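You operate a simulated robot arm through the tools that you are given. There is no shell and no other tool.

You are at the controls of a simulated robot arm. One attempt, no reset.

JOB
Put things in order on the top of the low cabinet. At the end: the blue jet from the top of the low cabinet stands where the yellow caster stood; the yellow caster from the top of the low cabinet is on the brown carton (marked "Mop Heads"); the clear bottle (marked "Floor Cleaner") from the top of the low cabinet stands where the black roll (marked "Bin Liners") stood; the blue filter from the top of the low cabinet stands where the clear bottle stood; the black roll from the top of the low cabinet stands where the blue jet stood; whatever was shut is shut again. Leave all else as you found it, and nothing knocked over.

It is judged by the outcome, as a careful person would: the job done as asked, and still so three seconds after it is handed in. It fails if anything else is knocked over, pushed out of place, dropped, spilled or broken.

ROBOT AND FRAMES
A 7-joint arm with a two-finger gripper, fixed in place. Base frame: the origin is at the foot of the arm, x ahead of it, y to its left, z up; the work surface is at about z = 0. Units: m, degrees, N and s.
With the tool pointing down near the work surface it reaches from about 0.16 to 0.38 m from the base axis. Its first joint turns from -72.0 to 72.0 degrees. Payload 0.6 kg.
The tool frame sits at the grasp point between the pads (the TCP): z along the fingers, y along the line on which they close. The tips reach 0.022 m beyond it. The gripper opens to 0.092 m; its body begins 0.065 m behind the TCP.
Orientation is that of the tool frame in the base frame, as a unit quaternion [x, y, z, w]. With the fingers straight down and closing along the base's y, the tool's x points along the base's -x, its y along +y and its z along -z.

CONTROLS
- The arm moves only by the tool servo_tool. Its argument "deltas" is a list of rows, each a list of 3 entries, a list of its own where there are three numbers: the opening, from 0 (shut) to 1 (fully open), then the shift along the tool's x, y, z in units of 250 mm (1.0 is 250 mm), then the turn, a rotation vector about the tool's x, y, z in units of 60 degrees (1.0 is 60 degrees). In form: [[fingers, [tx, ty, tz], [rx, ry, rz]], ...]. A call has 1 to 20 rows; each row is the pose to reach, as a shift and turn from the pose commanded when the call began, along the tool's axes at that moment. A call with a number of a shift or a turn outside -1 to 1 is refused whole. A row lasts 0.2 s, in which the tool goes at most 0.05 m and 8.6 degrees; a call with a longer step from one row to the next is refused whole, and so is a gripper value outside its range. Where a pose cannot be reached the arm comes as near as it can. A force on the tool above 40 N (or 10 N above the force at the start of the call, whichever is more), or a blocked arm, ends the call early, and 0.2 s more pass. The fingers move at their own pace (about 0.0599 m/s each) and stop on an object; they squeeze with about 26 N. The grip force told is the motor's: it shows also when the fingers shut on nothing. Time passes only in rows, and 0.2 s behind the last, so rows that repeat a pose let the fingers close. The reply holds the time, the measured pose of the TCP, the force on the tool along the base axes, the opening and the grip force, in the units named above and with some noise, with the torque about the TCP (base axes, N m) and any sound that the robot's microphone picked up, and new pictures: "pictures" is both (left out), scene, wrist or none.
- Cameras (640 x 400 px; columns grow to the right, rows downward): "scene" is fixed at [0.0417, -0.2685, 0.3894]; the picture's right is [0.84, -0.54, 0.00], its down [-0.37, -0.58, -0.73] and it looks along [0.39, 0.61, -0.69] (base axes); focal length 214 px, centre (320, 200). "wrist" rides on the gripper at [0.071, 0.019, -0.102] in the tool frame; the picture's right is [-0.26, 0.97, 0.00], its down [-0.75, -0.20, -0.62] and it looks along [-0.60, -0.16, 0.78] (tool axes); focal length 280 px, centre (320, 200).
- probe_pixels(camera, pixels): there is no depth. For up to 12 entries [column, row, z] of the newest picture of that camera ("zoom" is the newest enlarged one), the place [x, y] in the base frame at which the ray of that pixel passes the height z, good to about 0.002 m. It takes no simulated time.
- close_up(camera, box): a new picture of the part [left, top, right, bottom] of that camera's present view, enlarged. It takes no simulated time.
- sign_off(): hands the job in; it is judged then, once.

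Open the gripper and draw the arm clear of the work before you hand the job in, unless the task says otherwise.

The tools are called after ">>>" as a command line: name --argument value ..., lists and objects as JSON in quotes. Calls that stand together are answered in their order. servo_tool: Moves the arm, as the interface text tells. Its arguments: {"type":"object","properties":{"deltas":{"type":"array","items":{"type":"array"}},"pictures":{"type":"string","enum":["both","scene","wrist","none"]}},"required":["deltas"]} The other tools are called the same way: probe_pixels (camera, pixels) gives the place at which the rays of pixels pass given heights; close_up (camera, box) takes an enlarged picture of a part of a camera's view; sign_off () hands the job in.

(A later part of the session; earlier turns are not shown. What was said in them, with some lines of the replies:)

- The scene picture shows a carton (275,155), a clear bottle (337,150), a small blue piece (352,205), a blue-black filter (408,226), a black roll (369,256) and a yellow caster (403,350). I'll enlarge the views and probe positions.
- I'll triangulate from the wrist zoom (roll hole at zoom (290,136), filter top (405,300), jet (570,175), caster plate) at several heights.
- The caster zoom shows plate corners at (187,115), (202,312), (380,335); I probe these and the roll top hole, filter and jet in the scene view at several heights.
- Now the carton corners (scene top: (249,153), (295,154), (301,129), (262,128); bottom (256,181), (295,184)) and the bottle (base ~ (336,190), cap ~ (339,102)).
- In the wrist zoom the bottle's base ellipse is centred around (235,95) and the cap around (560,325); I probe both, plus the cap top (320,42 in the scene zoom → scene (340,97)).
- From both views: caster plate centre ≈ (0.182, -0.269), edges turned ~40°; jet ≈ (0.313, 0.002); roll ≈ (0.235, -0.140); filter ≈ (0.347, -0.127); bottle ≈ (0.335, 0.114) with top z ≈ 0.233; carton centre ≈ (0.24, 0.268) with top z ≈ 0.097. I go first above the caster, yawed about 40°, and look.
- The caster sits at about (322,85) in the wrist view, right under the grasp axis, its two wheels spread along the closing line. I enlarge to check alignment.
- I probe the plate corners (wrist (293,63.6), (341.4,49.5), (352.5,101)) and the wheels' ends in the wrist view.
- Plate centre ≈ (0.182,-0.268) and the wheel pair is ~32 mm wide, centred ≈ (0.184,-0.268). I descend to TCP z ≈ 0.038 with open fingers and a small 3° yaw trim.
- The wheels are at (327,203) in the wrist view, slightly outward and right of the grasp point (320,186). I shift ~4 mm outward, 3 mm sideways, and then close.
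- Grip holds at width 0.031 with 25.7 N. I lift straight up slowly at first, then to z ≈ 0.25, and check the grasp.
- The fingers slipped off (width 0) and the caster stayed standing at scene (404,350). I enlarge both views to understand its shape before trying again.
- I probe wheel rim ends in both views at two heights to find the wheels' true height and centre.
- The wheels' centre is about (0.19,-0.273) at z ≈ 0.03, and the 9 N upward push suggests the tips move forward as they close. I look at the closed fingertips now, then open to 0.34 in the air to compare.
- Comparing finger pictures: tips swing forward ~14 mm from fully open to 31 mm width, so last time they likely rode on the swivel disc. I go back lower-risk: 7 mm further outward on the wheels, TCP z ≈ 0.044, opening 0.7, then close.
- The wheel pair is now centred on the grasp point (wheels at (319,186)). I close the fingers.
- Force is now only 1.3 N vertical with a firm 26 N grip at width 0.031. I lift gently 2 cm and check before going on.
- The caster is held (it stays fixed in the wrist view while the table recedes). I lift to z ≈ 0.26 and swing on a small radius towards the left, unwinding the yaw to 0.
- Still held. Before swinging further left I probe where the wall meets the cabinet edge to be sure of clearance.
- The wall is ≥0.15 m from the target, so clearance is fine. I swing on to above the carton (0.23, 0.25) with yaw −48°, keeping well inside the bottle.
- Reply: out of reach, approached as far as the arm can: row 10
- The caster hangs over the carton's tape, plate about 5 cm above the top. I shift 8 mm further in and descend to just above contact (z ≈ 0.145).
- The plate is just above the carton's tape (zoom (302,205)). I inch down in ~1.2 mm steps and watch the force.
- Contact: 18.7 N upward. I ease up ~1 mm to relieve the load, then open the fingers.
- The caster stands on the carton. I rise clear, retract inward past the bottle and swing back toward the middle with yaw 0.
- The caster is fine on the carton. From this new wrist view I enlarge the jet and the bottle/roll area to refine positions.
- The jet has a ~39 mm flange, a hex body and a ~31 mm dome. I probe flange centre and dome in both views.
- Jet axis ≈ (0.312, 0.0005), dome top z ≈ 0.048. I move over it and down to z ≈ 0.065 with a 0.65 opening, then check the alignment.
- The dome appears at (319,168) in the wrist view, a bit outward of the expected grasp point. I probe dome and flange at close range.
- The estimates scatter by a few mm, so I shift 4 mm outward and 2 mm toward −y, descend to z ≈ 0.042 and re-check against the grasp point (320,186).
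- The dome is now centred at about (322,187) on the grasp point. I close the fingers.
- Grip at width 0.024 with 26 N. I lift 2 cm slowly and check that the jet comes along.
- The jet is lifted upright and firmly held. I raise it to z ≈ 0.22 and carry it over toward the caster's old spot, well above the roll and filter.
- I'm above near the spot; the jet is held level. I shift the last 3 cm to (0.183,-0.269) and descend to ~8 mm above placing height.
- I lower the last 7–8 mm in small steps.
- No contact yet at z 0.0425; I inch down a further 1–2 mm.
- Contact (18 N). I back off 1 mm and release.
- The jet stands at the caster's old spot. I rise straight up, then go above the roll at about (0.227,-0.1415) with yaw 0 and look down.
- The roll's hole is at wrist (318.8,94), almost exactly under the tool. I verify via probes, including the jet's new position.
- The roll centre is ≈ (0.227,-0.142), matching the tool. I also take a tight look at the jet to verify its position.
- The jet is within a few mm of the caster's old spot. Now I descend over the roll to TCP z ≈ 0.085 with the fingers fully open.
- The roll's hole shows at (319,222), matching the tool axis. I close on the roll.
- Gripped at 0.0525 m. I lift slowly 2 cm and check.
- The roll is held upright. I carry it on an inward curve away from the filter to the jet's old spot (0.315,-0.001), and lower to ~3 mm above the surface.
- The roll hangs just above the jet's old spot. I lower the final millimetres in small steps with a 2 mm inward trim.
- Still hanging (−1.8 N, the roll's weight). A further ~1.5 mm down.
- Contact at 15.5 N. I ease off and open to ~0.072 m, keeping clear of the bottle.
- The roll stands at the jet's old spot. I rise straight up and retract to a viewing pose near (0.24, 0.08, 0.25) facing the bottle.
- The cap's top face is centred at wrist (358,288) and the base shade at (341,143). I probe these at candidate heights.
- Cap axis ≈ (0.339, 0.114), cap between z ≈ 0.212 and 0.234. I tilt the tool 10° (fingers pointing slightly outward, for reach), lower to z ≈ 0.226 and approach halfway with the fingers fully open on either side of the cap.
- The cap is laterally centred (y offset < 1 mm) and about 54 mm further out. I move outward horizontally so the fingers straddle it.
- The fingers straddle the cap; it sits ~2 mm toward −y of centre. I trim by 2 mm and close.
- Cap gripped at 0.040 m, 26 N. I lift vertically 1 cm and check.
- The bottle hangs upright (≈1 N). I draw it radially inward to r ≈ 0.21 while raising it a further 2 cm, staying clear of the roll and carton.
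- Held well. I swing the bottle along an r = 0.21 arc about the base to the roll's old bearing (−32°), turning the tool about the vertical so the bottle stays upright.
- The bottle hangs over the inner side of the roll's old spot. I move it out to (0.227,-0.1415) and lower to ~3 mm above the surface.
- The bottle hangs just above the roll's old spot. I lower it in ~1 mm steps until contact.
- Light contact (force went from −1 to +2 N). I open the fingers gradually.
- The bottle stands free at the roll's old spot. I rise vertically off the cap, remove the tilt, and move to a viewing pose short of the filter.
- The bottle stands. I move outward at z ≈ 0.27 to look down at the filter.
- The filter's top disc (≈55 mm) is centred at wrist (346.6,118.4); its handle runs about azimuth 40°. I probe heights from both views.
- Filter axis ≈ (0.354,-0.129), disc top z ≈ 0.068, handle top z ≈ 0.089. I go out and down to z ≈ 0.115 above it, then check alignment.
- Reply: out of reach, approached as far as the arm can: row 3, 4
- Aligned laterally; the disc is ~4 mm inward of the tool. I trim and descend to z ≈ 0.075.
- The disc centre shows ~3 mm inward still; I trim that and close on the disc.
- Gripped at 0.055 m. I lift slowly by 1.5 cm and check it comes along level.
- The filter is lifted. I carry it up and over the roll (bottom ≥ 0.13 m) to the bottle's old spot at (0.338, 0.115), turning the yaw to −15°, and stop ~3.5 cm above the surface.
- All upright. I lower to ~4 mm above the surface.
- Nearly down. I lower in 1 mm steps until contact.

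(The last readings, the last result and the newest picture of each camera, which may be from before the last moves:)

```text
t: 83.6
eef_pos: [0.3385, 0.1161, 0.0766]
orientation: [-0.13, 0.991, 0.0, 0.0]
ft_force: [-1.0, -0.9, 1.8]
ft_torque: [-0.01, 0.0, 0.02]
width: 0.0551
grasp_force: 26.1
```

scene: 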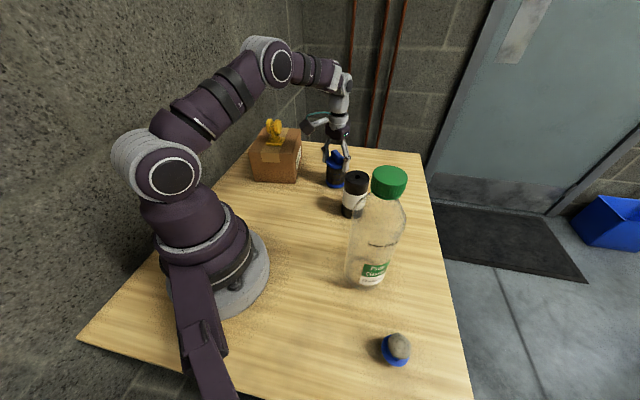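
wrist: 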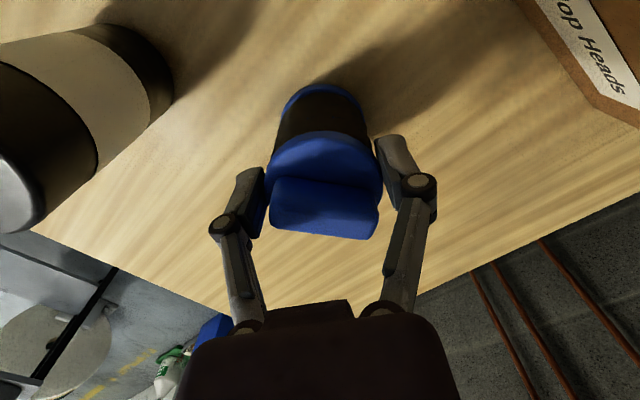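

Light contact now (+1.8 N). I open the fingers gradually.

>>> servo_tool --deltas '[[0.2, [0, 0, 0.001], [0, 0, 0]], [0.65, [0, 0, 0.001], [0, 0, 0]], [0.8, [0, 0, 0.001], [0, 0, 0]], [0.95, [0, 0, 0.001], [0, 0, 0]], [0.95, [0, 0, 0.001], [0, 0, 0]]]' --pictures "both"

>>> close_up --camera "scene" --box '[270, 90, 430, 240]'

```text
t: 84.8
eef_pos: [0.338, 0.1167, 0.0748]
orientation: [-0.13, 0.991, 0.001, 0.0]
ft_force: [0.7, 0.0, 0.4]
ft_torque: [0.0, -0.01, -0.04]
width: 0.0874
grasp_force: 0.1
```

scene: 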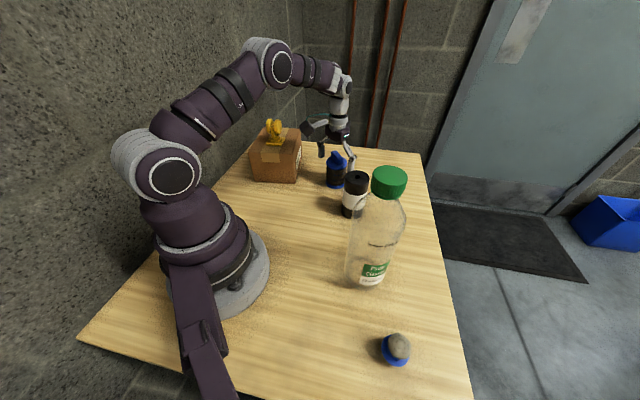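
wrist: 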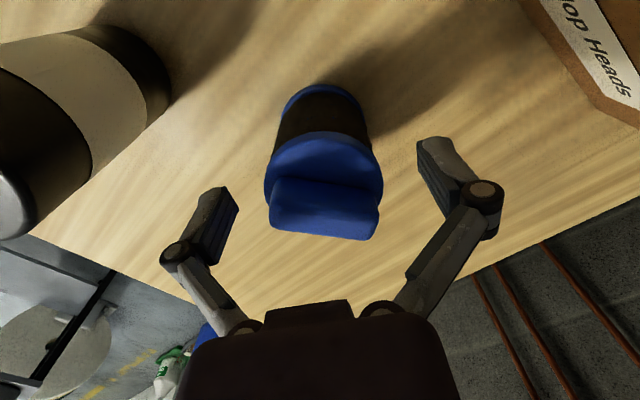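

```text
2.67 times, centred on (350, 165) of scene
```

zoom: 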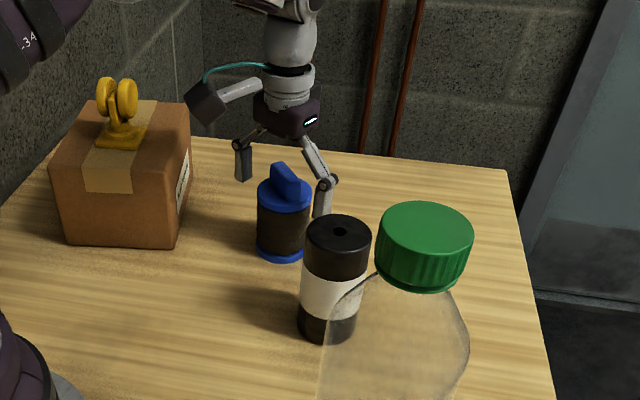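

The filter stands at the bottle's old spot. I rise straight up and withdraw inward to a neutral pose clear of everything.

>>> servo_tool --deltas '[[0.95, [0, 0, -0.06], [0, 0, 0]], [0.95, [0, 0, -0.16], [0, 0, 0]], [0.95, [0, 0, -0.27], [0, 0, 0]], [0.95, [0, 0, -0.38], [0, 0, 0]], [0.95, [0.1, 0, -0.48], [0, 0, 0]], [0.95, [0.22, 0, -0.58], [0, 0, 0]], [0.95, [0.36, 0, -0.65], [0, 0, 0]], [0.95, [0.5, 0, -0.7], [0, 0, 0]], [0.95, [0.5, 0, -0.7], [0, 0, 0]]]' --pictures "both"

>>> close_up --camera "scene" --box '[240, 100, 440, 240]'

>>> close_up --camera "scene" --box '[310, 170, 450, 380]'

```text
t: 86.8
eef_pos: [0.2181, 0.0838, 0.2506]
orientation: [-0.129, 0.992, -0.001, 0.0]
ft_force: [0.7, 0.1, 0.0]
ft_torque: [-0.02, 0.01, -0.02]
width: 0.0875
grasp_force: 0.1
```

scene: 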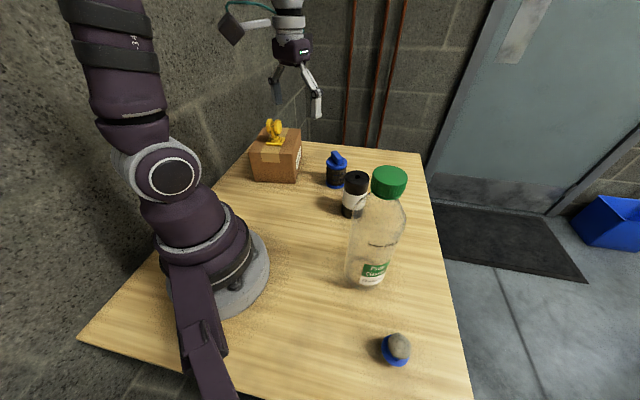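
wrist: 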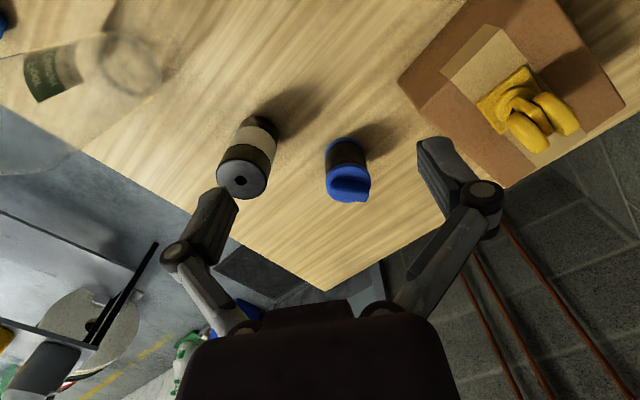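

```text
2.86 times, centred on (340, 170) of scene
```

zoom: 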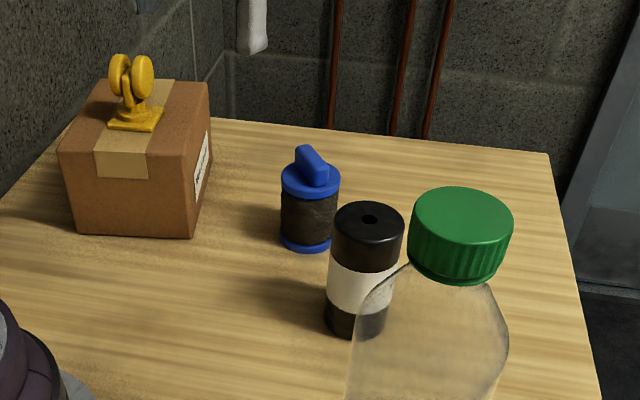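

```text
1.90 times, centred on (380, 275) of scene
```

zoom: 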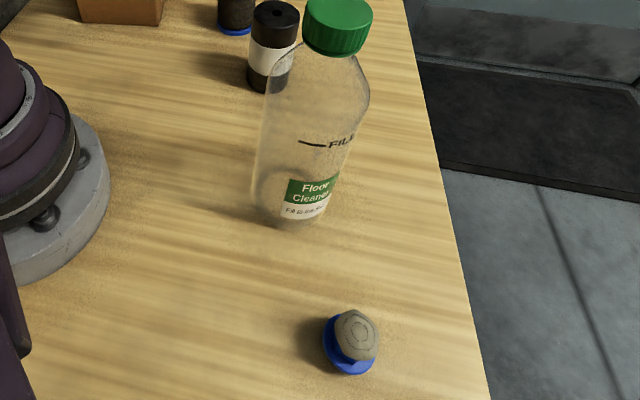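

All items look placed and upright. I verify positions in the scene view against the original measurements.

>>> probe_pixels --camera "scene" --pixels '[[335.5, 188.2, 0.0], [352.5, 218.7, 0.0], [364.2, 289.7, 0.0], [389, 184, 0.234], [356, 177, 0.108], [339, 163, 0.068]]'

>>> close_up --camera "scene" --box '[370, 325, 430, 375]'

>>> probe_pixels --camera "zoom" --pixels '[[172, 175, 0.012], [392, 275, 0.012], [310, 336, 0.01], [283, 205, 0.012], [250, 245, 0.0]]'

>>> close_up --camera "wrist" --box '[200, 90, 420, 230]'

```text
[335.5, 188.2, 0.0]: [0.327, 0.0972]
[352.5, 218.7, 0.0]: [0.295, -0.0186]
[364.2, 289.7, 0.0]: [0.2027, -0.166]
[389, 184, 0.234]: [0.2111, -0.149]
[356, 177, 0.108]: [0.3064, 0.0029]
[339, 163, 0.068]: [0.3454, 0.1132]
```

```text
8.00 times, centred on (400, 350) of scene
```

zoom: 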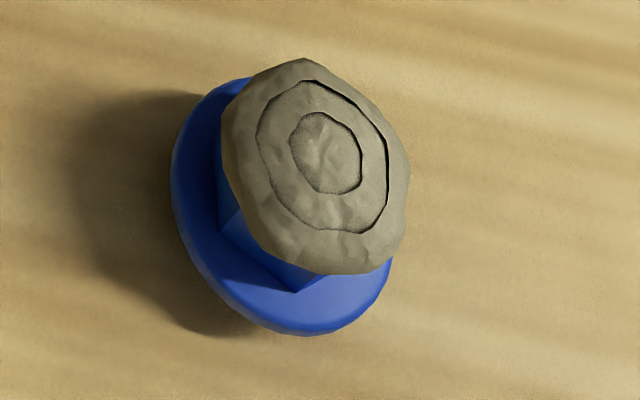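

```text
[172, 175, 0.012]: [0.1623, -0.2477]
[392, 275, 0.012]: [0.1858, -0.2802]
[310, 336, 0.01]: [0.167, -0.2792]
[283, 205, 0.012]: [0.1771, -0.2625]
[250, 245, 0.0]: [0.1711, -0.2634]
```

```text
2.86 times, centred on (310, 160) of wrist
```

zoom: 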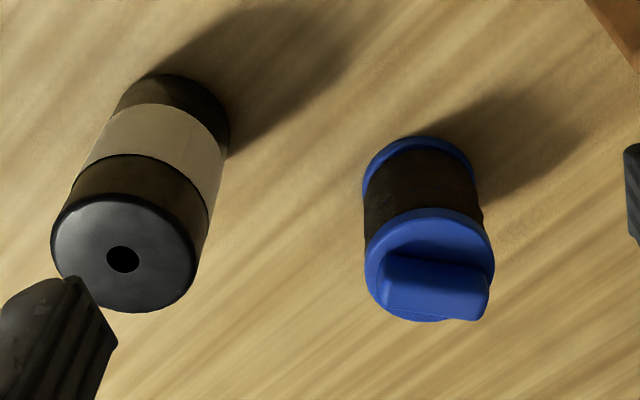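

By tool readings and probes every item is within a few mm of its target: filter at the bottle's spot, roll at the jet's, bottle at the roll's, jet at the caster's, and the caster on the carton. All stand upright, nothing was opened, and the open gripper is clear at z ≈ 0.25, so I hand in the job.

>>> sign_off

```text
The job is handed in.
```

I moved all five items to where you asked and handed the job in. Everything was upright when I signed off. I haven't seen the judged result.

| Item | Where it is now |
|---|---|
| Yellow caster | On top of the brown carton |
| Blue jet | Where the caster stood |
| Black roll | Where the jet stood |
| Clear bottle | Where the roll stood |
| Blue filter | Where the bottle stood |

By the arm's own position readings, the four items on the cabinet top are within about 4 mm of their target spots. The fixed camera is less certain: it puts the jet about 6 mm off and the filter up to about 9 mm off.

My first grip on the caster slipped. It stayed standing and shifted only 1–2 mm, and the second grip held. Nothing was knocked over, and I opened nothing that would need shutting again. I left the gripper open and clear, about 25 cm above the cabinet top.
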